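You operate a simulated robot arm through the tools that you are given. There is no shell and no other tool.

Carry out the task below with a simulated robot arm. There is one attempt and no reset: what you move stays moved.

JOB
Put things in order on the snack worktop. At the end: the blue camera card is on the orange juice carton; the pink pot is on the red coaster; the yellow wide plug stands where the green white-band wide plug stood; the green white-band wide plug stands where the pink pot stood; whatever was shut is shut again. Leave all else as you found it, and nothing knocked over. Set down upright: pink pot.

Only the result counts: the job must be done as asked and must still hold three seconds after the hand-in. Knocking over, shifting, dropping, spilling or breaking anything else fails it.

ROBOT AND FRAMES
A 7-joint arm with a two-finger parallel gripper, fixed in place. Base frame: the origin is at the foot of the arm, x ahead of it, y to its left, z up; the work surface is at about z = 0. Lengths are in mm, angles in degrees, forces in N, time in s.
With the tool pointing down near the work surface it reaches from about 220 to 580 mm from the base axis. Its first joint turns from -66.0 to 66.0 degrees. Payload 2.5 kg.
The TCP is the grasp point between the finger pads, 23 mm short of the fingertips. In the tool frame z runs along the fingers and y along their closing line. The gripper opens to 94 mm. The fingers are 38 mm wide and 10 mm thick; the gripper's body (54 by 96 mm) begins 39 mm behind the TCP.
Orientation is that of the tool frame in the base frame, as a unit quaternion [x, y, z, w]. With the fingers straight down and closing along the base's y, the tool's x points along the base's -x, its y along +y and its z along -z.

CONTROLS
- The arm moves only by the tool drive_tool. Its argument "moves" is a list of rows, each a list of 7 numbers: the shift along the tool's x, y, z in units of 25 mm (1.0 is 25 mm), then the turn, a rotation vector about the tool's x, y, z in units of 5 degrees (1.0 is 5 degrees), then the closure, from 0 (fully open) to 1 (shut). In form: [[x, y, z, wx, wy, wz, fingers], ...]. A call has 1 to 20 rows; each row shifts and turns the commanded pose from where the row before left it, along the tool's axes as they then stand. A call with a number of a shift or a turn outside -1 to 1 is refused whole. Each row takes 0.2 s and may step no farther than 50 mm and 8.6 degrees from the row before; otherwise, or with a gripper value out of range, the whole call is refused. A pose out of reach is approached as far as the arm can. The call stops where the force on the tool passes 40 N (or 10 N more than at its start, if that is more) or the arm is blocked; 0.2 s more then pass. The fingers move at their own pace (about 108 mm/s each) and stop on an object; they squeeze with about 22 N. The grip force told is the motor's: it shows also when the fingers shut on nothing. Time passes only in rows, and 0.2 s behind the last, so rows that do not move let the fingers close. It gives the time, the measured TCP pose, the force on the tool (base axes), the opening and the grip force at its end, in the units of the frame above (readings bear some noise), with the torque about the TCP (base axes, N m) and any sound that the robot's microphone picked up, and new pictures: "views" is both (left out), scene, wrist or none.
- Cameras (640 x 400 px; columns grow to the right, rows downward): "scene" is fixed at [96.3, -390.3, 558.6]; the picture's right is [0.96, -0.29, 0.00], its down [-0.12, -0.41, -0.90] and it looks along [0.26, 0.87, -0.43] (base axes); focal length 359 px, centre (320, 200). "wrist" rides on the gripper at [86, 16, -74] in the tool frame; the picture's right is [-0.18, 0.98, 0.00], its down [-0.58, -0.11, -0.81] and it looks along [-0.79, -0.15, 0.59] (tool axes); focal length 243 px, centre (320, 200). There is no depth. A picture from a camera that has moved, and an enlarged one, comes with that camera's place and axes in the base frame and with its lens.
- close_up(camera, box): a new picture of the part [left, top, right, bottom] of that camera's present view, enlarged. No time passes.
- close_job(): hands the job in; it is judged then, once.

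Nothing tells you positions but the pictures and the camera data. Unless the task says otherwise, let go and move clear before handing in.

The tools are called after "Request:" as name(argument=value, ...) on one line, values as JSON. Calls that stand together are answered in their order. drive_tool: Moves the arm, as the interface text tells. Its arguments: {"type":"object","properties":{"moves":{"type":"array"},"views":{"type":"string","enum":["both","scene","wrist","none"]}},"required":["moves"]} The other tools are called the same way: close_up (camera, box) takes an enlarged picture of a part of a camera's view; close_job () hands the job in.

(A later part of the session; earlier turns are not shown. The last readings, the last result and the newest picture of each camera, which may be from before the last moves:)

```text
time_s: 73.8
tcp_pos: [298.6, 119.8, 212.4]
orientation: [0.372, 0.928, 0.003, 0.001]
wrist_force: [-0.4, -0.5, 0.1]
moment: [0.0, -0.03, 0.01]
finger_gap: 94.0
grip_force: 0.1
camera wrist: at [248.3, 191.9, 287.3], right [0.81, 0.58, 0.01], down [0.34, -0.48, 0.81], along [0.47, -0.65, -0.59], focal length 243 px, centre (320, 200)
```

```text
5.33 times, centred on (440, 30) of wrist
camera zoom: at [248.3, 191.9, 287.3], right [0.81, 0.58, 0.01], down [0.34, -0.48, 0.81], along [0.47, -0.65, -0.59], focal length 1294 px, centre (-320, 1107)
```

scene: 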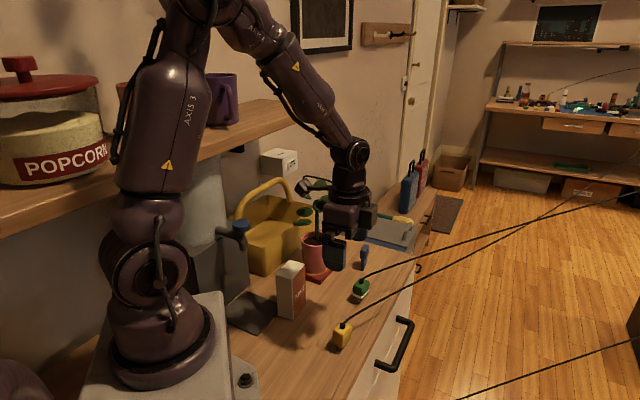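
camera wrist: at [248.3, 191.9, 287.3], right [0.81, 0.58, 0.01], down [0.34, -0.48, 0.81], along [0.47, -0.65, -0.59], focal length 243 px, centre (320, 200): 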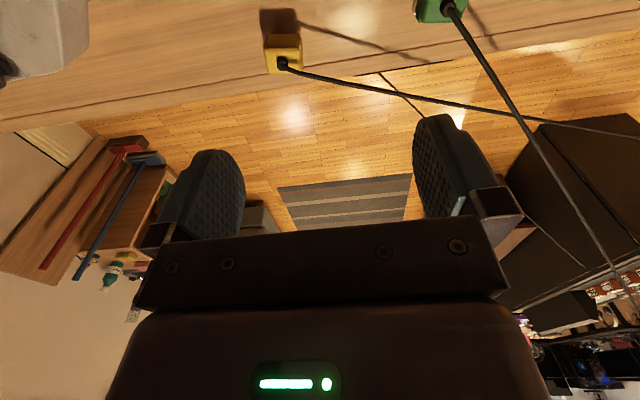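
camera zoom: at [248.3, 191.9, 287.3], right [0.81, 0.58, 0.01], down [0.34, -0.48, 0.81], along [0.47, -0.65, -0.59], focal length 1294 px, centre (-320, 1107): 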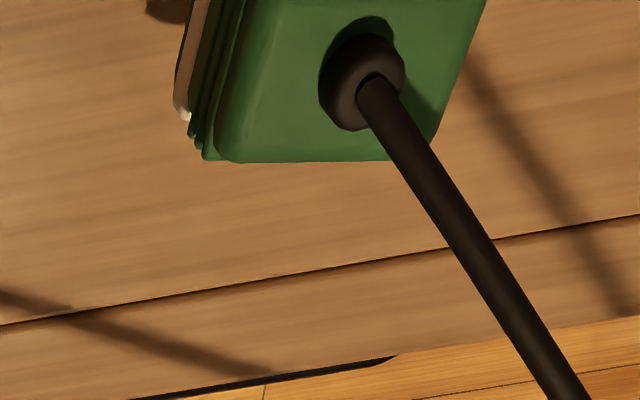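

Request:
drive_tool(moves=[[0, 0, 0, 0, 0, 0.983, 0], [0, 0, 0, 0, 0, 0.983, 0], [0, 0, 0, 0, 0, 0.983, 0], [0, 0, 0, 0, 0, 0.983, 0], [0, 0, 0, 0, 0, 0.983, 0], [0, 0, 0, 0, 0, 0.983, 0], [0, 0, 0, 0, 0, 0.983, 0], [0, 0, 0, 0, 0, 0.983, 0], [0, 0, 0, 0, 0, 0.983, 0], [0, 0, 0, 0, 0, 0.983, 0], [0, 0, 0, 0, 0, 0.983, 0], [0, 0, 0, 0, 0, 0.983, 0], [0, 0, 0, 0, 0, 0.983, 0], [0, 0, 0, 0, 0, 0.983, 0], [0, 0, 0, 0, 0, 0.983, 0], [0, 0, 0, 0, 0, 0.983, 0], [0, 0, 0, 0, 0, 0.983, 0], [0, 0, 0, 0, 0, 0.983, 0], [0, 0, 0, 0, 0, 0.983, 0], [0, 0, 0, 0, 0, 0.983, 0]], views="both")

```text
time_s: 78.0
tcp_pos: [298.2, 121.1, 212.7]
orientation: [0.946, 0.324, 0.003, 0.001]
wrist_force: [-0.1, -1.0, 0.1]
moment: [0.05, 0.02, -0.01]
finger_gap: 93.9
grip_force: 0.1
camera wrist: at [377.8, 161.2, 287.7], right [0.46, -0.89, 0.0], down [-0.53, -0.27, 0.8], along [-0.71, -0.37, -0.6], focal length 243 px, centre (320, 200)
```

scene: 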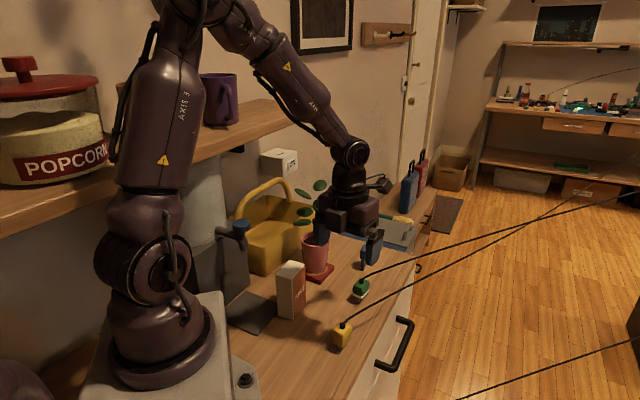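
wrist: 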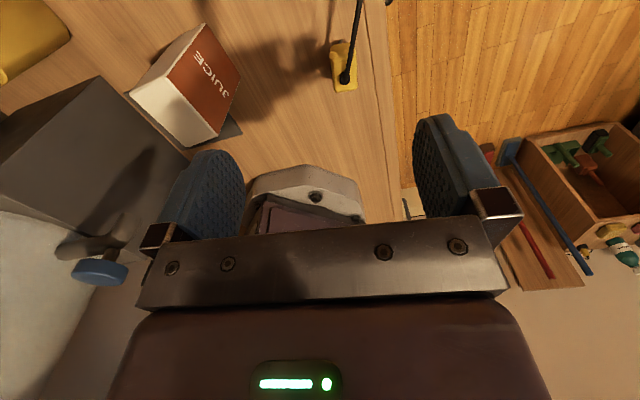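

Request:
close_up(camera="wrist", box=[300, 20, 390, 110])

```text
4.44 times, centred on (345, 65) of wrist
camera zoom: at [377.8, 161.2, 287.7], right [0.46, -0.89, 0.0], down [-0.53, -0.27, 0.8], along [-0.71, -0.37, -0.6], focal length 1078 px, centre (209, 800)
```

zoom: 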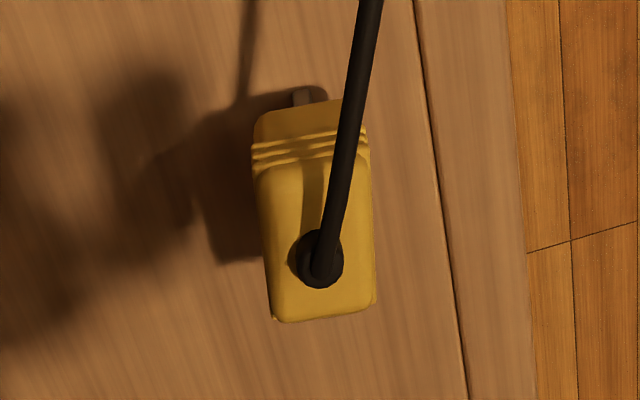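

Request:
drive_tool(moves=[[-0.306, 0.151, 0.95, 0, 0, 0, 0], [-0.306, 0.151, 0.95, 0, 0, 0, 0], [-0.306, 0.151, 0.95, 0, 0, 0, 0], [-0.306, 0.151, 0.95, 0, 0, 0, 0], [-0.306, 0.151, 0.95, 0, 0, 0, 0], [0, 0, 0, 0, 0, 0, 0]])

```text
time_s: 79.4
tcp_pos: [284.9, 83.2, 93.4]
orientation: [0.946, 0.325, 0.002, 0.001]
wrist_force: [0.3, -0.8, -0.2]
moment: [-0.01, -0.02, -0.01]
finger_gap: 94.0
grip_force: 0.1
camera wrist: at [364.0, 124.6, 169.0], right [0.46, -0.89, 0.0], down [-0.53, -0.27, 0.8], along [-0.71, -0.37, -0.6], focal length 243 px, centre (320, 200)
```

scene: 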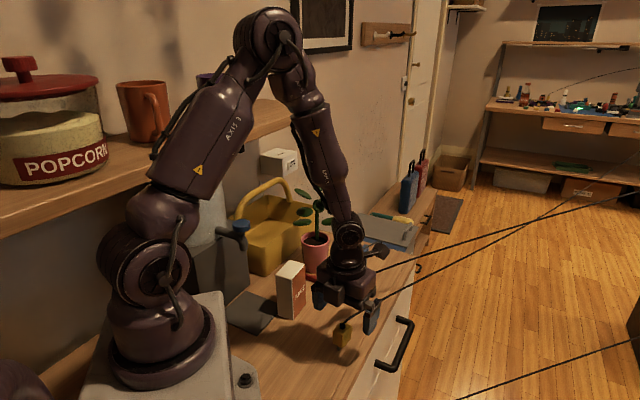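
wrist: 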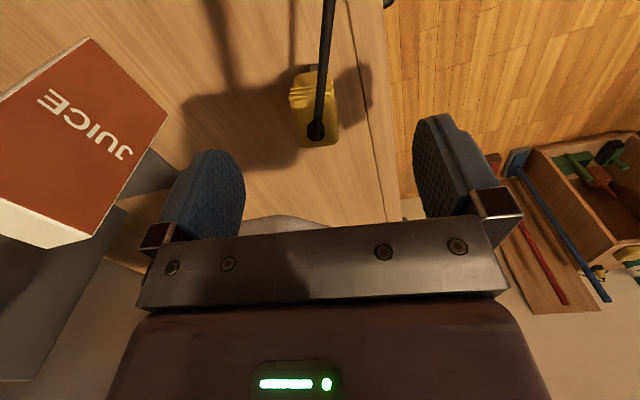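

Request:
drive_tool(moves=[[-0.17, -0.12, 0.5, 0, 0, 0, 0], [0, 0, 0.8, 0, 0, 0, 0], [0, 0, 0.8, 0, 0, 0, 0], [0, 0, 0.4, 0, 0, 0, 0], [0, 0, 0, 0, 0, 0, 0]])

```text
time_s: 80.6
tcp_pos: [277.9, 81.6, 32.0]
orientation: [0.945, 0.326, 0.003, 0.001]
wrist_force: [0.7, 0.1, 1.0]
moment: [0.02, 0.01, -0.02]
finger_gap: 94.0
grip_force: 0.1
camera wrist: at [355.4, 122.6, 106.2], right [0.46, -0.89, 0.0], down [-0.53, -0.27, 0.8], along [-0.71, -0.37, -0.6], focal length 243 px, centre (320, 200)
```

scene: 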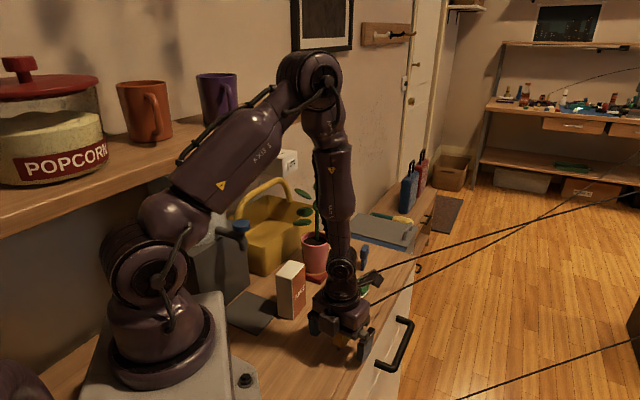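
wrist: 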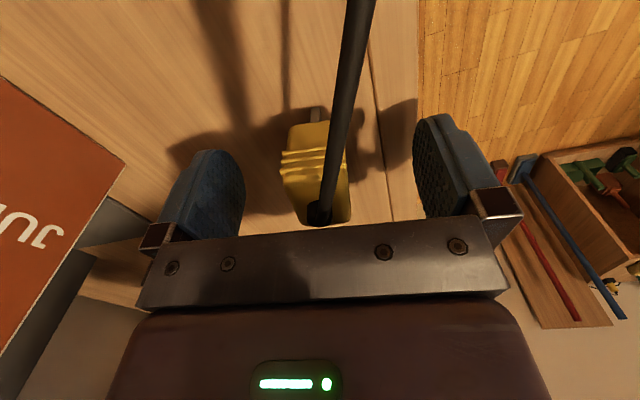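

Request:
drive_tool(moves=[[0, 0, 0, 0, 0, 0, 0.4], [0, 0, 0, 0, 0, 0, 0.7], [0, 0, 0, 0, 0, 0, 1], [0, 0, 0, 0, 0, 0, 1], [0, 0, 0, 0, 0, 0, 1]])

```text
time_s: 81.8
tcp_pos: [276.9, 81.2, 31.1]
orientation: [0.945, 0.326, 0.003, -0.001]
wrist_force: [-0.4, -0.7, 0.2]
moment: [-0.02, -0.01, -0.02]
finger_gap: 23.6
grip_force: 21.7
camera wrist: at [355.4, 122.6, 106.4], right [0.46, -0.89, 0.0], down [-0.53, -0.27, 0.8], along [-0.71, -0.37, -0.6], focal length 243 px, centre (320, 200)
```

scene: 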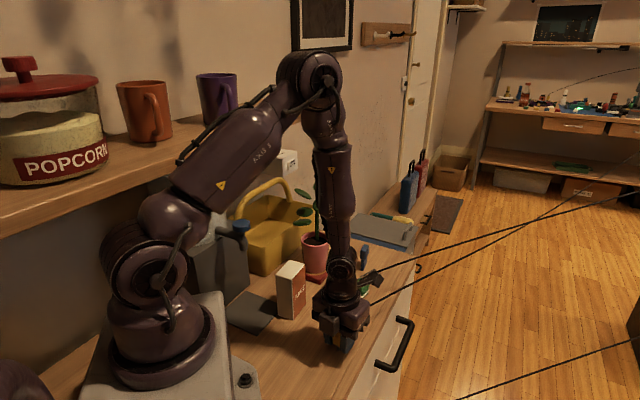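
wrist: 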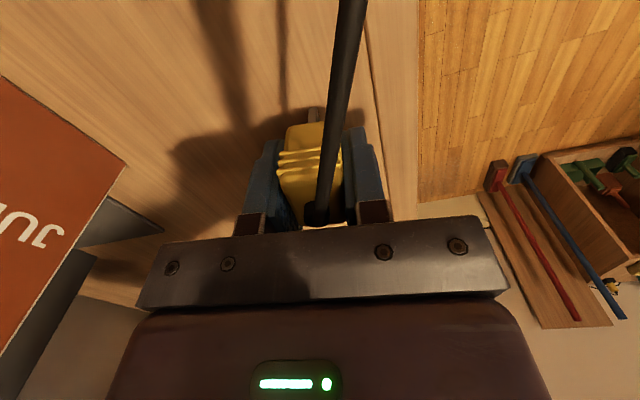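

Request:
drive_tool(moves=[[0, 0, -0.3, 0, 0, 0, 1], [0, 0, -0.7, 0, 0, 0, 1], [0, 0, -1, 0, 0, 0, 1], [0, 0, -1, 0, 0, 0, 1], [0, 0, -1, 0, 0, 0, 1], [0, 0, -1, 0, 0, 0, 1], [0, 0, -1, 0, 0, 0, 1], [0, 0, -1, 0, 0, 0, 1], [0, 0, -1, 0, 0, 0, 1], [0, 0, -1, 0, 0, 0, 1], [0, 0, -1, 0, 0, 0, 1], [0, 0, -0.2, 0, 0, -0.97, 1], [0, 0, 0, 0, 0, -0.97, 1], [0, 0, 0, 0, 0, -0.97, 1], [0, 0, 0, 0, 0, -0.97, 1], [0, 0, 0, 0, 0, -0.97, 1], [0, 0, 0, 0, 0, 0, 1]])

```text
time_s: 85.4
tcp_pos: [276.6, 81.0, 286.9]
orientation: [0.856, 0.517, 0.003, 0.0]
wrist_force: [-0.1, -0.1, -0.4]
moment: [-0.01, 0.0, -0.02]
finger_gap: 23.4
grip_force: 22.0
camera wrist: at [331.0, 151.3, 361.4], right [0.78, -0.62, 0.0], down [-0.37, -0.47, 0.8], along [-0.5, -0.63, -0.6], focal length 243 px, centre (320, 200)
```

scene: 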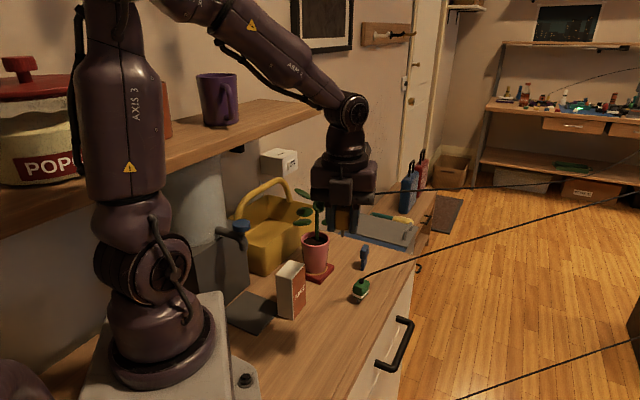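
wrist: 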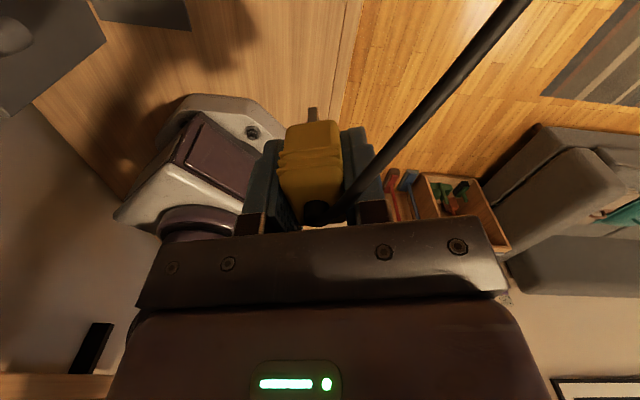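

Request:
drive_tool(moves=[[0.947, -0.148, 0, 0, 0, 0, 1], [0.947, -0.148, 0, 0, 0, 0, 1], [0.947, -0.148, 0, 0, 0, 0, 1], [0.947, -0.148, 0, 0, 0, 0, 1], [0.947, -0.148, 0, 0, 0, 0, 1], [0.947, -0.148, 0, 0, 0, 0, 1], [0.947, -0.148, 0, 0, 0, 0, 1], [0.947, -0.148, 0, 0, 0, 0, 1], [0.947, -0.148, 0, 0, 0, 0, 1], [0.947, -0.148, 0, 0, 0, 0, 1], [0.947, -0.148, 0, 0, 0, 0, 1], [0.947, -0.148, 0, 0, 0, 0, 1], [0.947, -0.148, 0, 0, 0, 0, 1], [0, 0, 0, 0, 0, 0, 1]])

```text
time_s: 88.4
tcp_pos: [376.4, 377.2, 287.5]
orientation: [0.856, 0.516, 0.003, 0.001]
wrist_force: [0.5, 0.3, 0.2]
moment: [-0.03, -0.01, 0.0]
finger_gap: 23.3
grip_force: 21.7
camera wrist: at [431.4, 445.9, 362.8], right [0.78, -0.62, 0.0], down [-0.37, -0.47, 0.8], along [-0.5, -0.63, -0.6], focal length 243 px, centre (320, 200)
```

scene: 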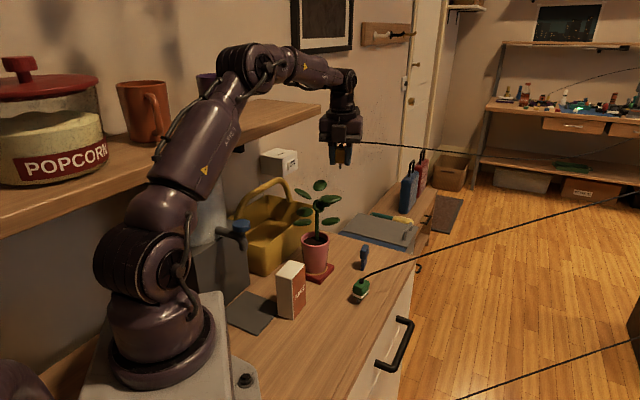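
wrist: 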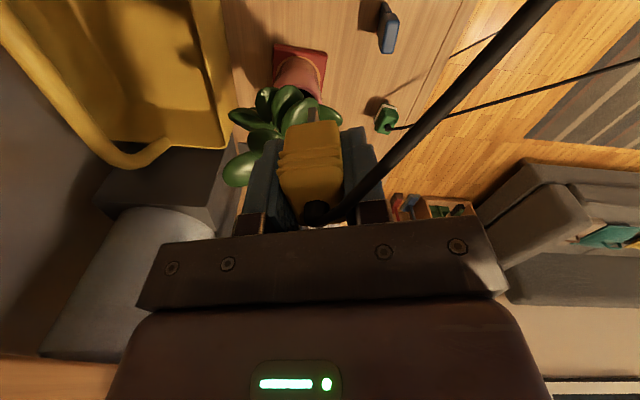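

Request:
drive_tool(moves=[[0.93, -0.118, 0, 0, 0, 0, 1], [0.93, -0.118, 0, 0, 0, 0, 1], [0, 0, 0.9, 0, 0, 0, 1], [0, 0, 0.9, 0, 0, 0, 1], [0, 0, 0.9, 0, 0, 0, 1], [0, 0, 0.9, 0, 0, 0, 1], [0, 0, 0.9, 0, 0, 0, 1], [0, 0, 0, 0, 0, 0, 1]])

```text
time_s: 90.2
tcp_pos: [395.3, 416.9, 172.8]
orientation: [0.856, 0.517, 0.003, 0.0]
wrist_force: [0.4, -0.2, -0.4]
moment: [0.03, 0.02, 0.02]
finger_gap: 23.6
grip_force: 22.5
camera wrist: at [450.5, 487.7, 248.7], right [0.78, -0.62, 0.0], down [-0.37, -0.47, 0.8], along [-0.5, -0.63, -0.6], focal length 243 px, centre (320, 200)
```

scene: 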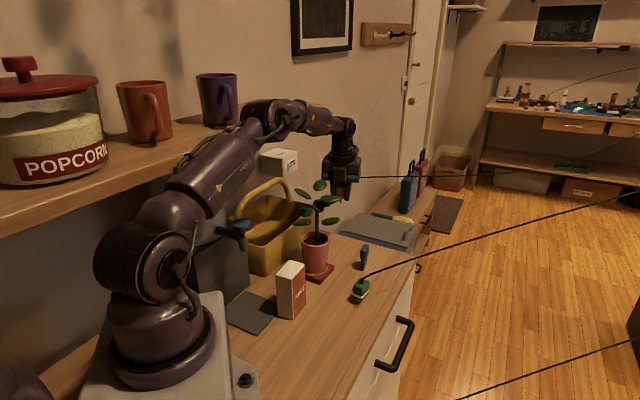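
wrist: 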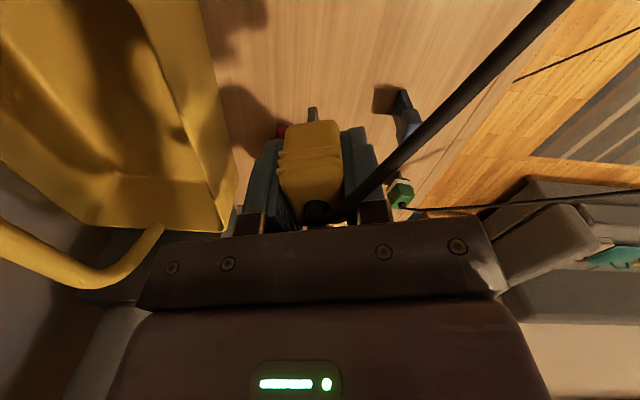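

Request:
drive_tool(moves=[[0.1, -0.15, 0.7, 0, 0, 0, 1], [0, 0, 0.9, 0, 0, 0, 1], [0, 0, 0.9, 0, 0, 0, 1], [0, 0, 0.9, 0, 0, 0, 1], [0, 0, 0.9, 0, 0, 0, 1], [0, 0, 0, 0, 0, 0, 1]])

```text
time_s: 91.6
tcp_pos: [394.1, 423.3, 66.8]
orientation: [0.856, 0.517, 0.003, 0.0]
wrist_force: [0.5, -0.1, -0.9]
moment: [0.0, 0.0, 0.02]
finger_gap: 23.4
grip_force: 22.4
camera wrist: at [448.5, 493.3, 142.4], right [0.78, -0.62, 0.0], down [-0.37, -0.47, 0.8], along [-0.5, -0.63, -0.6], focal length 243 px, centre (320, 200)
```

scene: 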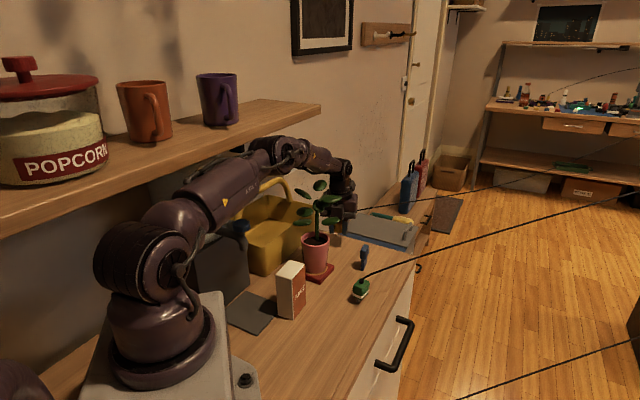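
wrist: 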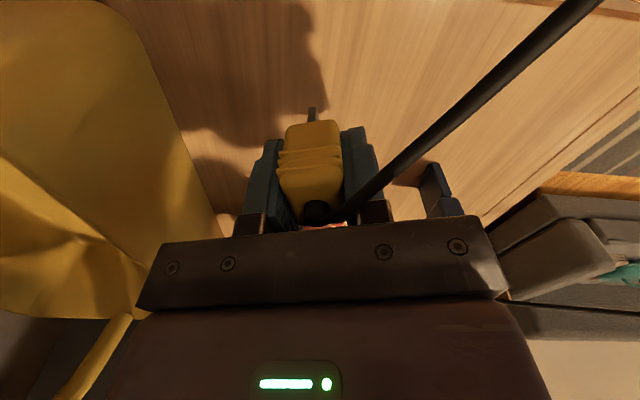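

Request:
drive_tool(moves=[[-0.08, 0, 0.5, 0, 0, 0, 1], [0, 0, 0.5, 0, 0, 0, 1], [0, 0, 0.28, 0, 0, 0, 1], [0, 0, 0, 0, 0, 0, 1], [0, 0, 0, 0, 0, 0, 1]], views="none")

```text
time_s: 92.8
tcp_pos: [391.2, 422.8, 35.0]
orientation: [0.856, 0.516, 0.003, 0.0]
wrist_force: [0.4, -0.3, -0.8]
moment: [0.0, 0.02, 0.0]
finger_gap: 23.5
grip_force: 22.1
```

Request:
drive_tool(moves=[[0, 0, 0.06, 0, 0, 0, 1], [0, 0, 0, 0, 0, 0, 1], [0, 0, 0, 0, 0, 0, 1]], views="none")

Request:
drive_tool(moves=[[0, 0, 0.04, 0, 0, 0, 1], [0, 0, 0, 0, 0, 0, 1], [0, 0, 0, 0, 0, 0, 1]], views="none")

```text
time_s: 93.6
tcp_pos: [392.9, 423.7, 35.0]
orientation: [0.856, 0.517, 0.004, 0.0]
wrist_force: [-0.2, -1.1, -0.5]
moment: [-0.03, -0.02, -0.01]
finger_gap: 23.0
grip_force: 21.8
```

```text
time_s: 94.4
tcp_pos: [391.5, 423.0, 33.7]
orientation: [0.856, 0.517, 0.003, 0.001]
wrist_force: [0.0, -0.1, -0.3]
moment: [-0.04, 0.01, 0.01]
finger_gap: 23.5
grip_force: 21.6
```

Request:
drive_tool(moves=[[0, 0, 0.05, 0, 0, 0, 1], [0, 0, 0, 0, 0, 0, 1], [0, 0, 0, 0, 0, 0, 1]], views="none")

Request:
drive_tool(moves=[[0, 0, 0.04, 0, 0, 0, 1], [0, 0, 0, 0, 0, 0, 1], [0, 0, 0, 0, 0, 0, 1]], views="none")

```text
time_s: 95.2
tcp_pos: [392.2, 423.4, 32.7]
orientation: [0.856, 0.516, 0.003, 0.0]
wrist_force: [-0.3, -0.1, 0.2]
moment: [-0.02, 0.01, 0.03]
finger_gap: 23.7
grip_force: 21.7
```

```text
time_s: 96.0
tcp_pos: [393.4, 423.5, 31.4]
orientation: [0.856, 0.517, 0.003, 0.0]
wrist_force: [-1.4, -2.9, 5.3]
moment: [-0.03, 0.03, 0.0]
finger_gap: 23.3
grip_force: 22.3
```

Contact is felt at the expected height, so I'll open the fingers gently and check that the yellow plug stands.

Request:
drive_tool(moves=[[0, 0, -0.01, 0, 0, 0, 0.72], [0, 0, 0, 0, 0, 0, 0.6], [0, 0, 0, 0, 0, 0, 0.4], [0, 0, 0, 0, 0, 0, 0.2], [0, 0, 0, 0, 0, 0, 0.2]])

Request:
close_up(camera="wrist", box=[220, 90, 420, 240])

```text
time_s: 97.2
tcp_pos: [392.5, 423.0, 31.0]
orientation: [0.856, 0.517, 0.003, 0.0]
wrist_force: [0.4, -0.2, 1.1]
moment: [0.0, 0.03, 0.02]
finger_gap: 75.3
grip_force: 0.0
camera wrist: at [447.0, 492.3, 106.1], right [0.78, -0.62, 0.0], down [-0.37, -0.47, 0.8], along [-0.5, -0.63, -0.6], focal length 243 px, centre (320, 200)
```

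scene: 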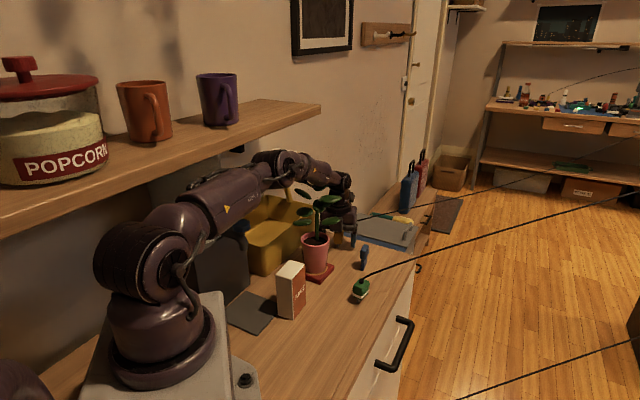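
wrist: 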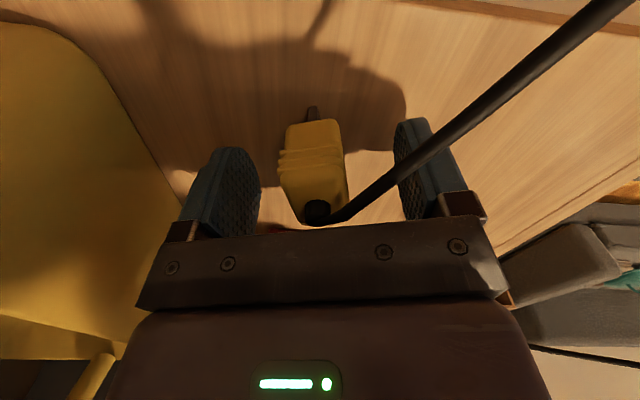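

```text
2.67 times, centred on (320, 165) of wrist
camera zoom: at [447.0, 492.3, 106.1], right [0.78, -0.62, 0.0], down [-0.37, -0.47, 0.8], along [-0.5, -0.63, -0.6], focal length 647 px, centre (320, 293)
```

zoom: 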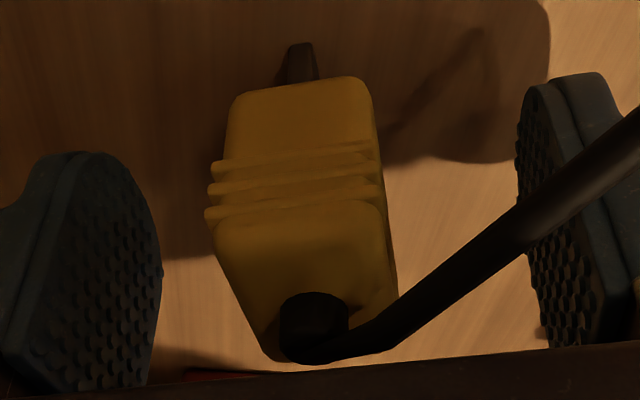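

Request:
drive_tool(moves=[[0, 0, 0, 0, 0, 0, 0], [0, 0, -0.3, 0, 0, 0, 0], [0, 0, -0.6, 0, 0, 0, 0], [0, 0, -0.8, 0, 0, 0, 0], [0, 0, -0.9, 0, 0, 0, 0], [0, 0, -0.9, 0, 0, 0, 0], [0, 0, -1, 0, 0, 0, 0], [0, 0, -1, 0, 0, 0, 0], [0, 0, -1, 0, 0, 0, 0], [0, 0, -1, 0, 0, 0, 0], [0, 0, -1, 0, 0, 0, 0], [0, 0, -1, 0, 0, 0, 0], [0, 0, -0.7, 0, 0, 0, 0]])

Request:
close_up(camera="scene", box=[300, 180, 400, 310])

```text
time_s: 100.0
tcp_pos: [390.8, 421.3, 285.1]
orientation: [0.857, 0.516, 0.002, 0.0]
wrist_force: [0.1, -0.5, 0.2]
moment: [0.02, -0.01, -0.02]
finger_gap: 93.8
grip_force: 0.0
camera wrist: at [445.7, 491.0, 360.6], right [0.78, -0.62, 0.0], down [-0.37, -0.47, 0.8], along [-0.5, -0.63, -0.6], focal length 243 px, centre (320, 200)
```

scene: 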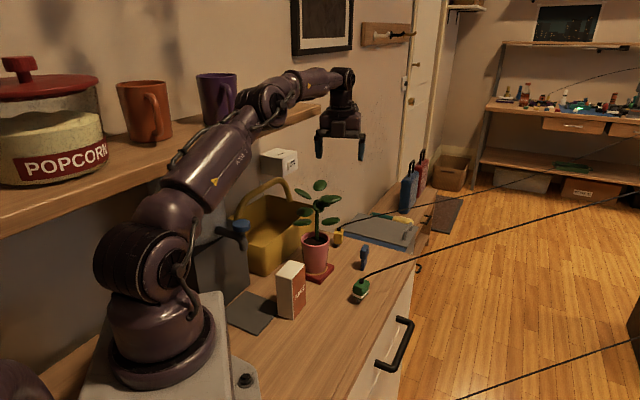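
wrist: 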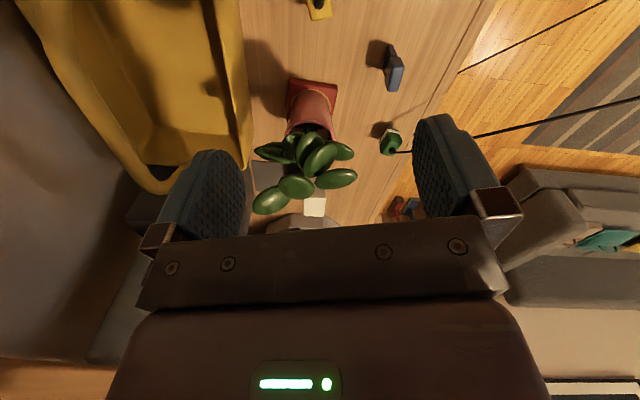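

```text
3.08 times, centred on (350, 245) of scene
camera zoom: at [96.3, -390.3, 558.6], right [0.96, -0.29, 0.0], down [-0.12, -0.41, -0.9], along [0.26, 0.87, -0.43], focal length 1104 px, centre (228, 62)
```

zoom: 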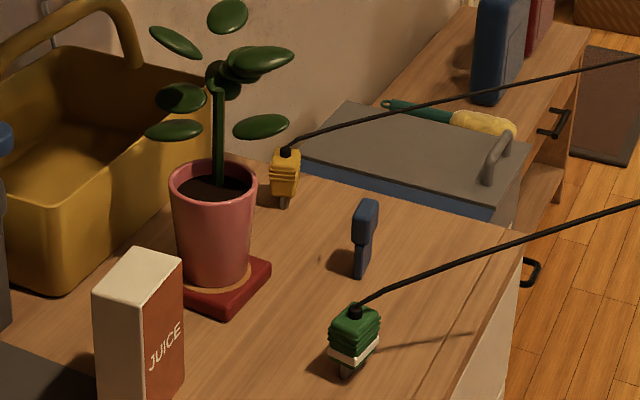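

Both plugs are in place and standing. Next is the camera card at about (423, 310). I'll move above it and turn the hand so the camera faces the base.

Request:
drive_tool(moves=[[-0.832, 0.806, 0, 0, 0, 0, 0], [-0.832, 0.806, 0, 0, 0, 0, 0], [-0.832, 0.806, 0, 0, 0, 0, 0], [-0.832, 0.806, 0, 0, 0, 0, 0], [0, 0, 0, 0, 0, -1, 0], [0, 0, 0, 0, 0, -1, 0], [0, 0, 0, 0, 0, -1, 0], [0, 0, 0, 0, 0, -1, 0], [0, 0, 0, 0, 0, -1, 0], [0, 0, 0, 0, 0, -1, 0], [0, 0, 0, 0, 0, -1, 0], [0, 0, 0, 0, 0, -1, 0], [0, 0, 0, 0, 0, -1, 0], [0, 0, 0, 0, 0, -1, 0], [0, 0, 0, 0, 0, -1, 0], [0, 0, 0, 0, 0, -1, 0], [0, 0, 0, 0, 0, -1, 0], [0, 0, 0, 0, 0, -1, 0], [0, 0, 0, 0, 0, -1, 0], [0, 0, 0, 0, 0, -1, 0]], views="none")

Request:
drive_tool(moves=[[0, 0, 0, 0, 0, -1, 0], [0, 0, 0, 0, 0, -1, 0], [0, 0, 0, 0, 0, -1, 0], [0, 0, 0, 0, 0, -1, 0], [0, 0, 0, 0, 0, -1, 0], [0, 0, 0, 0, 0, -1, 0], [0, 0, 0, 0, 0, -1, 0], [0, 0, 0, 0, 0, -1, 0], [0, 0, 0, 0, 0, -1, 0], [0, 0, 0, 0, 0, -1, 0], [0, 0, 0, 0, 0, -1, 0], [0, 0, 0, 0, 0, -1, 0], [0, 0, 0, 0, 0, -1, 0], [0, 0, 0, 0, 0, -1, 0], [0, 0, 0, 0, 0, -1, 0], [0, 0, 0, 0, 0, -1, 0], [0, 0, 0, 0, 0, -1, 0], [0, 0, 0, 0, 0, -1, 0], [0, 0, 0, 0, 0, 0, 0]], views="both")

```text
time_s: 104.2
tcp_pos: [423.6, 308.5, 285.9]
orientation: [0.323, 0.946, 0.002, 0.002]
wrist_force: [0.0, -0.2, 0.1]
moment: [0.0, 0.02, 0.0]
finger_gap: 93.8
grip_force: 0.0
```

```text
time_s: 108.2
tcp_pos: [422.8, 311.8, 285.6]
orientation: [-0.441, 0.898, -0.001, 0.002]
wrist_force: [-0.9, -0.6, -0.3]
moment: [0.01, 0.02, 0.03]
finger_gap: 93.8
grip_force: 0.1
camera wrist: at [358.2, 253.5, 359.2], right [-0.67, 0.75, 0.0], down [0.44, 0.39, 0.81], along [0.6, 0.54, -0.59], focal length 243 px, centre (320, 200)
```

scene: 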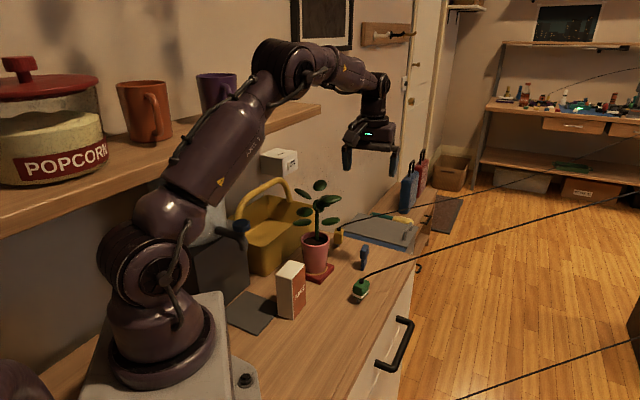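
wrist: 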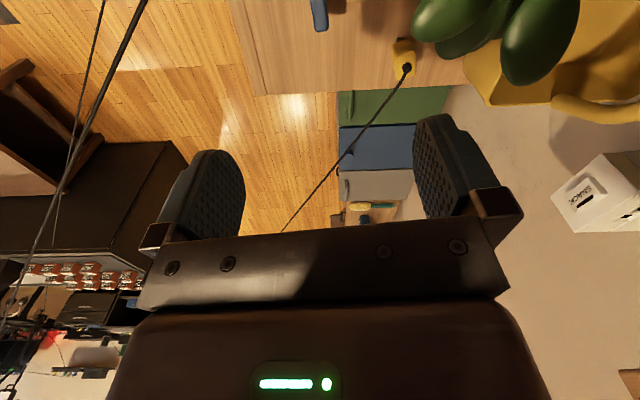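

Leaf tips reach about x=373, too close for fingers opened across the card's thickness. I'll turn another 90° so the fingers close along the card's width instead and the narrow side of the hand faces the plant.

Request:
drive_tool(moves=[[0, 0, 0, 0, 0, -1, 0], [0, 0, 0, 0, 0, -1, 0], [0, 0, 0, 0, 0, -1, 0], [0, 0, 0, 0, 0, -1, 0], [0, 0, 0, 0, 0, -1, 0], [0, 0, 0, 0, 0, -1, 0], [0, 0, 0, 0, 0, -1, 0], [0, 0, 0, 0, 0, -1, 0], [0, 0, 0, 0, 0, -1, 0], [0, 0, 0, 0, 0, -1, 0], [0, 0, 0, 0, 0, -1, 0], [0, 0, 0, 0, 0, -1, 0], [0, 0, 0, 0, 0, -1, 0], [0, 0, 0, 0, 0, -1, 0], [0, 0, 0, 0, 0, -1, 0], [0, 0, 0, 0, 0, -1, 0], [0, 0, 0, 0, 0, -1, 0], [0, 0, 0, 0, 0, -1, 0], [0, 0, 0, 0, 0, 0, 0]])

Request:
close_up(camera="wrist", box=[270, 0, 390, 75])

```text
time_s: 112.2
tcp_pos: [422.4, 311.9, 284.6]
orientation: [0.946, -0.324, 0.003, -0.002]
wrist_force: [0.6, -0.6, 0.0]
moment: [0.0, 0.01, -0.05]
finger_gap: 94.0
grip_force: 0.0
camera wrist: at [481.3, 245.9, 360.1], right [-0.75, -0.67, -0.01], down [-0.4, 0.44, 0.81], along [-0.53, 0.6, -0.59], focal length 243 px, centre (320, 200)
```

scene: 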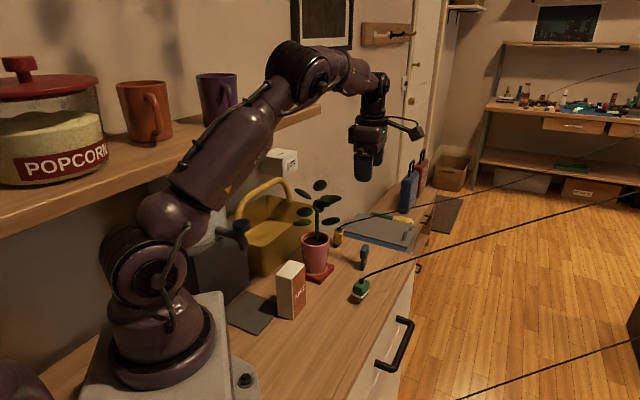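
wrist: 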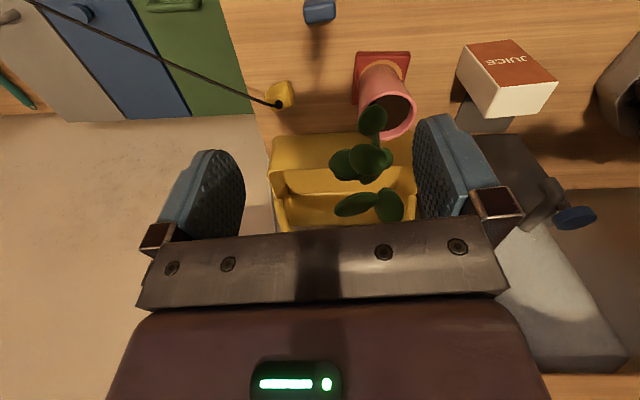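

```text
5.33 times, centred on (330, 38) of wrist
camera zoom: at [481.3, 245.9, 360.1], right [-0.75, -0.67, -0.01], down [-0.4, 0.44, 0.81], along [-0.53, 0.6, -0.59], focal length 1294 px, centre (267, 1067)
```

zoom: 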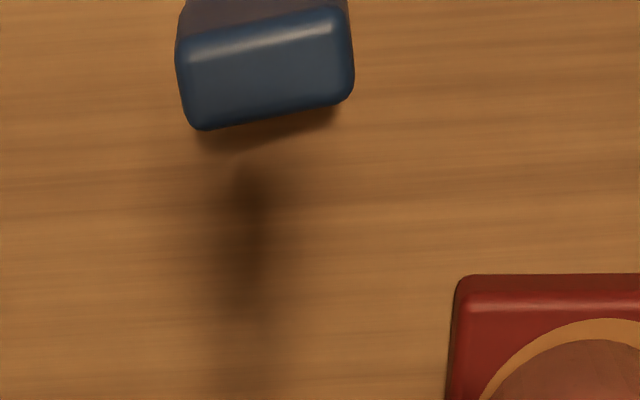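

Request:
drive_tool(moves=[[0.05, 0, 0.9, 0, 0, 0, 0], [0, 0, 0.95, 0, 0, 0, 0], [0, 0, 0.95, 0, 0, 0, 0], [0, 0, 0.95, 0, 0, 0, 0], [0, 0, 0.95, 0, 0, 0, 0], [0, 0, 0.95, 0, 0, 0, 0], [0, 0, 0.95, 0, 0, 0, 0], [0, 0, 0.8, 0, 0, 0, 0], [0, 0, 0, 0, 0, 0, 0]])

Request:
close_up(camera="wrist", box=[260, 40, 380, 160])

```text
time_s: 114.2
tcp_pos: [425.2, 309.8, 100.7]
orientation: [0.946, -0.323, 0.002, -0.002]
wrist_force: [0.0, -0.1, -0.6]
moment: [-0.01, 0.0, -0.05]
finger_gap: 94.2
grip_force: 0.1
camera wrist: at [484.0, 245.4, 175.6], right [-0.75, -0.66, -0.01], down [-0.4, 0.44, 0.81], along [-0.53, 0.6, -0.59], focal length 243 px, centre (320, 200)
```

scene: 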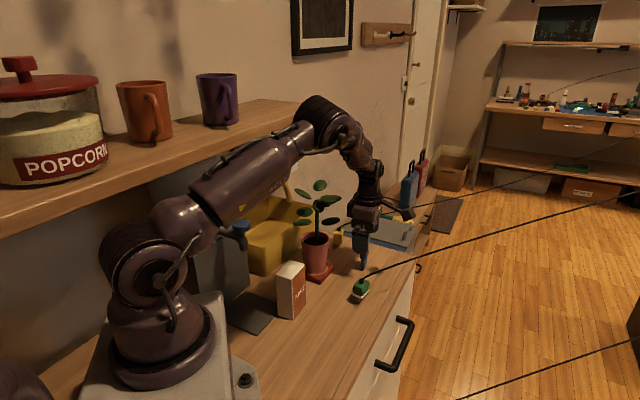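
wrist: 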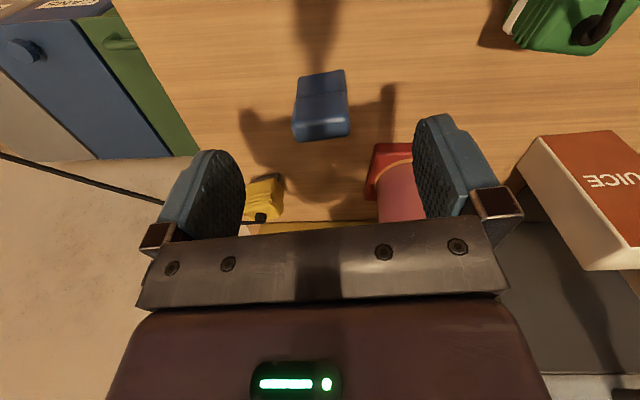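

```text
3.33 times, centred on (320, 100) of wrist
camera zoom: at [484.0, 245.4, 175.6], right [-0.75, -0.66, -0.01], down [-0.4, 0.44, 0.81], along [-0.53, 0.6, -0.59], focal length 809 px, centre (320, 533)
```

zoom: 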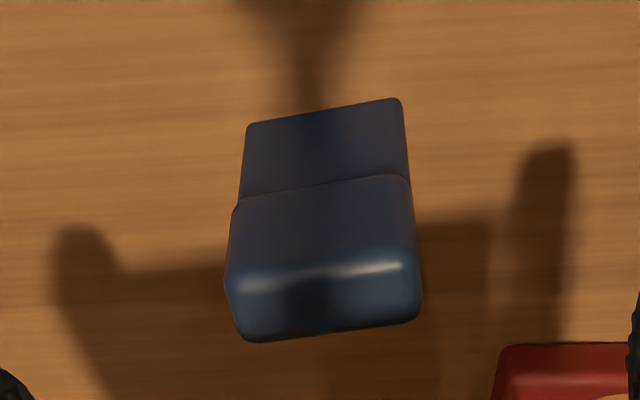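

Request:
drive_tool(moves=[[-0.05, 0, 0.67, 0, 0, 0, 0], [0, 0, 0.67, 0, 0, 0, 0], [0, 0, 0.67, 0, 0, 0, 0], [0, 0, 0, 0, 0, 0, 0]])

```text
time_s: 115.2
tcp_pos: [423.8, 311.2, 49.9]
orientation: [0.946, -0.324, 0.003, -0.003]
wrist_force: [0.1, 0.8, 0.3]
moment: [0.02, -0.02, 0.0]
finger_gap: 93.8
grip_force: 0.1
camera wrist: at [483.0, 245.4, 125.1], right [-0.75, -0.66, -0.01], down [-0.4, 0.44, 0.81], along [-0.53, 0.6, -0.59], focal length 243 px, centre (320, 200)
```

scene: 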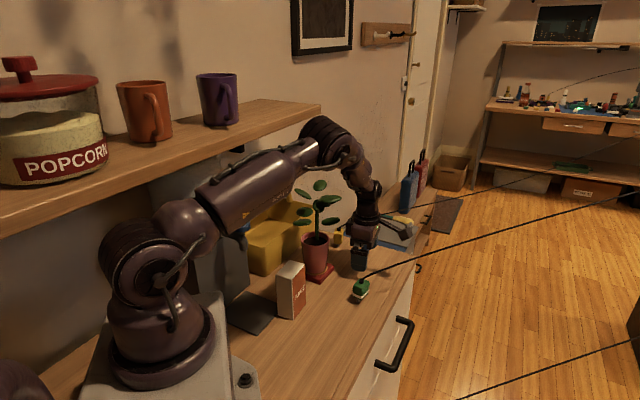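
wrist: 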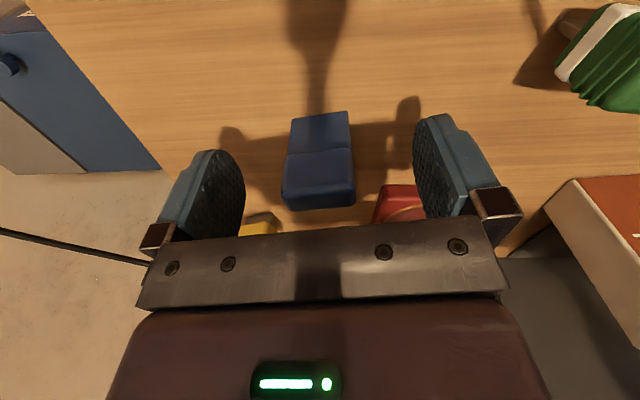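

Request:
drive_tool(moves=[[0, 0, 0, 0, 0, 0, 0.4], [0, 0, 0, 0, 0, 0, 0.55], [0, 0, 0, 0, 0, 0, 0.7], [0, 0, 0, 0, 0, 0, 1], [0, 0, 0, 0, 0, 0, 1], [0, 0, 0, 0, 0, 0, 1]])

Request:
close_up(camera="wrist", box=[220, 90, 420, 240])

```text
time_s: 116.6
tcp_pos: [423.5, 311.0, 51.3]
orientation: [0.946, -0.324, 0.003, -0.002]
wrist_force: [-0.2, -0.2, -0.3]
moment: [-0.05, 0.0, -0.01]
finger_gap: 33.2
grip_force: 22.0
camera wrist: at [482.9, 245.4, 125.2], right [-0.75, -0.66, -0.01], down [-0.4, 0.44, 0.81], along [-0.53, 0.6, -0.59], focal length 243 px, centre (320, 200)
```

scene: 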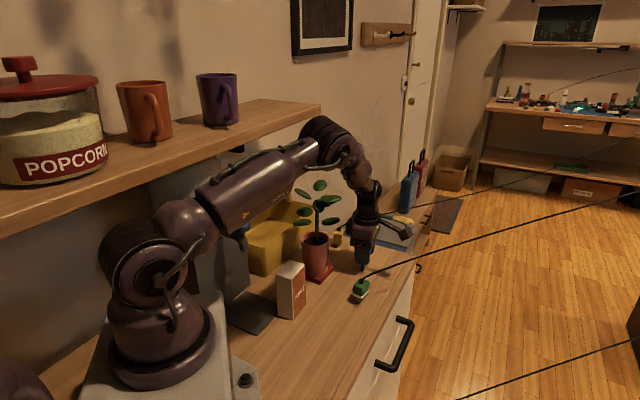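
wrist: 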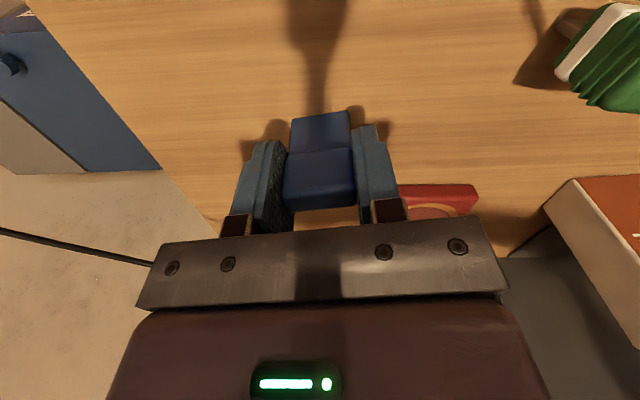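

```text
2.67 times, centred on (320, 165) of wrist
camera zoom: at [482.9, 245.4, 125.2], right [-0.75, -0.66, -0.01], down [-0.4, 0.44, 0.81], along [-0.53, 0.6, -0.59], focal length 647 px, centre (320, 293)
```

zoom: 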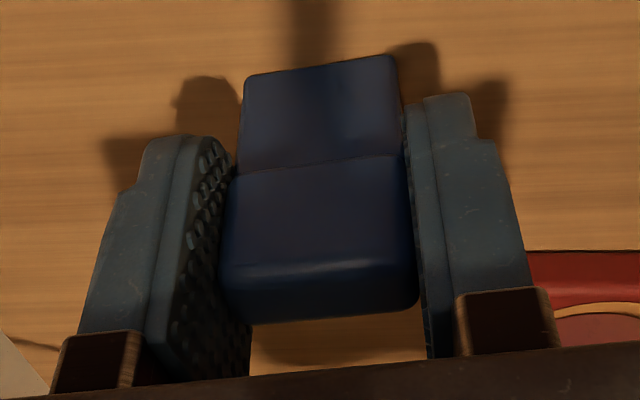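

I have the card by its head. I'll lift it and swing around the front of the plant toward the juice carton.

Request:
drive_tool(moves=[[0, 0, -0.2, 0, 0, 0, 1], [0, 0, -0.5, 0, 0, 0, 1], [0, 0, -0.9, 0, 0, 0, 1], [0, 0, -0.9, 0, 0, 0, 1], [0, 0, -0.9, 0, 0, 0, 1], [0, 0, -0.9, 0, 0, 0, 1], [0, 0, -0.9, 0, 0, 0, 1], [0, 0, -0.9, 0, 0, 0, 1], [0, 0, -0.9, 0, 0, 0, 1], [0.02, 0.89, 0, 0, 0, 0, 1], [0.02, 0.89, 0, 0, 0, 0, 1], [0.02, 0.89, 0, 0, 0, 0, 1], [0.02, 0.89, 0, 0, 0, 0, 1], [0.02, 0.89, 0, 0, 0, 0, 1], [0.02, 0.89, 0, 0, 0, 0, 1], [0.02, 0.89, 0, 0, 0, 0, 1], [0, 0, 0, 0, 0, 0, 1]])

Request:
close_up(camera="wrist", box=[220, 90, 420, 240])

```text
time_s: 120.2
tcp_pos: [332.9, 188.1, 225.2]
orientation: [0.946, -0.323, 0.002, -0.002]
wrist_force: [0.5, -0.1, 0.1]
moment: [0.0, 0.0, -0.01]
finger_gap: 33.2
grip_force: 21.7
camera wrist: at [390.9, 123.2, 299.8], right [-0.75, -0.66, -0.01], down [-0.4, 0.44, 0.81], along [-0.53, 0.6, -0.59], focal length 243 px, centre (320, 200)
```

scene: 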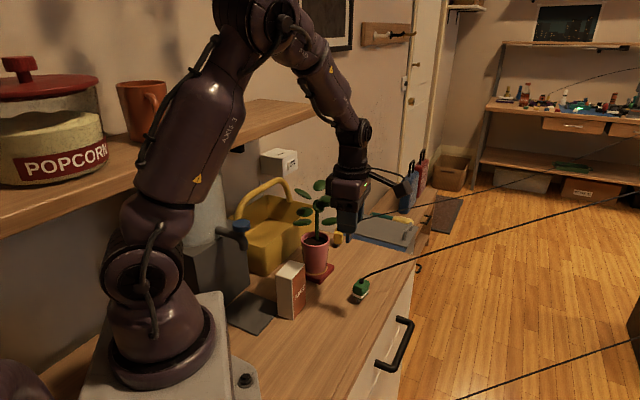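
wrist: 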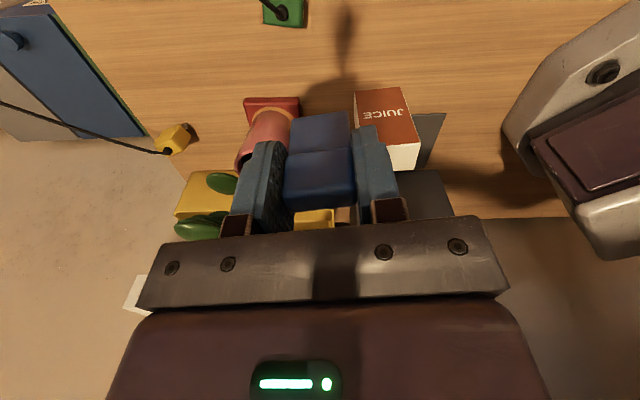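

```text
2.67 times, centred on (320, 165) of wrist
camera zoom: at [390.9, 123.2, 299.8], right [-0.75, -0.66, -0.01], down [-0.4, 0.44, 0.81], along [-0.53, 0.6, -0.59], focal length 647 px, centre (320, 293)
```

zoom: 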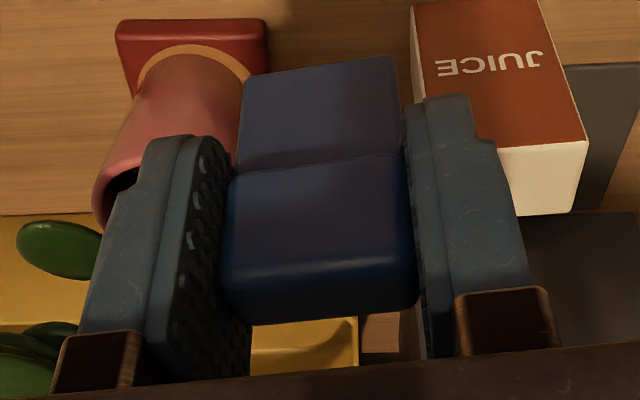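

Request:
close_up(camera="wrist", box=[340, 70, 450, 180])

Request:
close_up(camera="scene", box=[260, 245, 320, 330])

```text
3.64 times, centred on (395, 125) of wrist
camera zoom: at [390.9, 123.2, 299.8], right [-0.75, -0.66, -0.01], down [-0.4, 0.44, 0.81], along [-0.53, 0.6, -0.59], focal length 882 px, centre (47, 473)
```

zoom: 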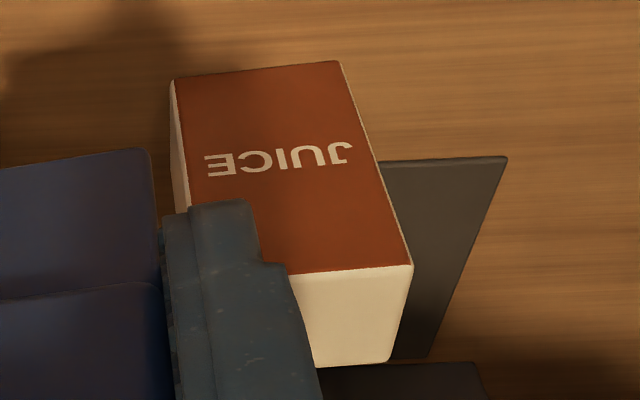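

```text
4.71 times, centred on (290, 288) of scene
camera zoom: at [96.3, -390.3, 558.6], right [0.96, -0.29, 0.0], down [-0.12, -0.41, -0.9], along [0.26, 0.87, -0.43], focal length 1688 px, centre (461, -212)
```

zoom: 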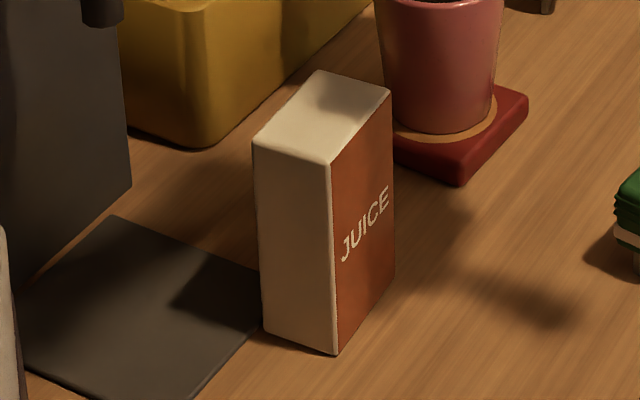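

The carton's top is at about z=107, centred near (211, 212), and measures 57 x 38 mm. I'll hover the card over it and check the alignment in the scene view.

Request:
drive_tool(moves=[[-0.886, 0.44, 0, 0, 0, 0, 1], [-0.886, 0.44, 0, 0, 0, 0, 1], [-0.886, 0.44, 0, 0, 0, 0, 1], [-0.886, 0.44, 0, 0, 0, 0, 1], [-0.886, 0.44, 0, 0, 0, 0, 1], [0, 0, 0.5, 0, 0, 0, 1], [0, 0, 0.5, 0, 0, 0, 1], [0, 0, 0, 0, 0, 0, 1]])

Request:
close_up(camera="scene", box=[245, 210, 335, 330])

```text
time_s: 122.0
tcp_pos: [209.3, 210.9, 200.0]
orientation: [0.946, -0.324, 0.003, -0.002]
wrist_force: [0.9, -0.2, -0.7]
moment: [0.02, 0.01, -0.01]
finger_gap: 33.1
grip_force: 22.3
camera wrist: at [268.8, 146.0, 274.9], right [-0.75, -0.66, -0.01], down [-0.4, 0.44, 0.81], along [-0.53, 0.6, -0.59], focal length 243 px, centre (320, 200)
```

scene: 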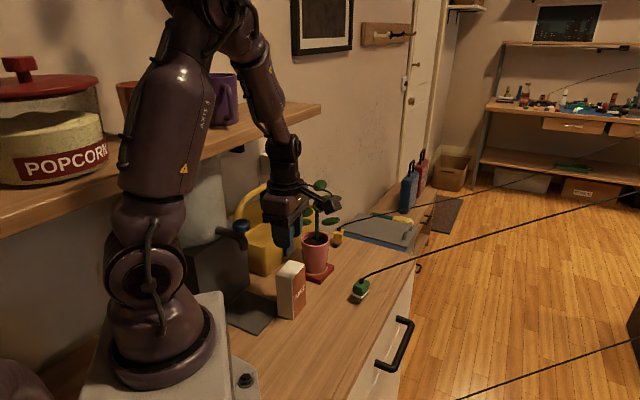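
wrist: 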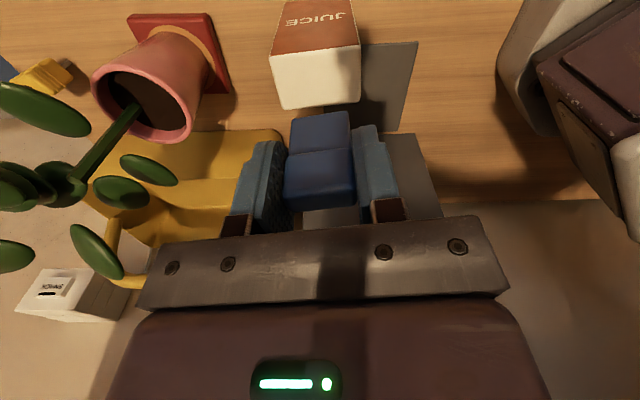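

```text
3.33 times, centred on (290, 270) of scene
camera zoom: at [96.3, -390.3, 558.6], right [0.96, -0.29, 0.0], down [-0.12, -0.41, -0.9], along [0.26, 0.87, -0.43], focal length 1196 px, centre (420, -33)
```

zoom: 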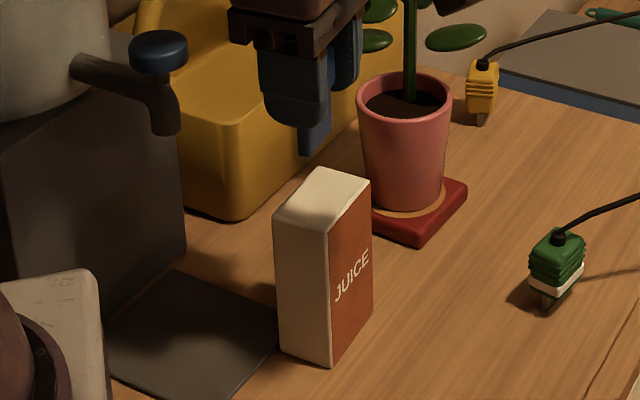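

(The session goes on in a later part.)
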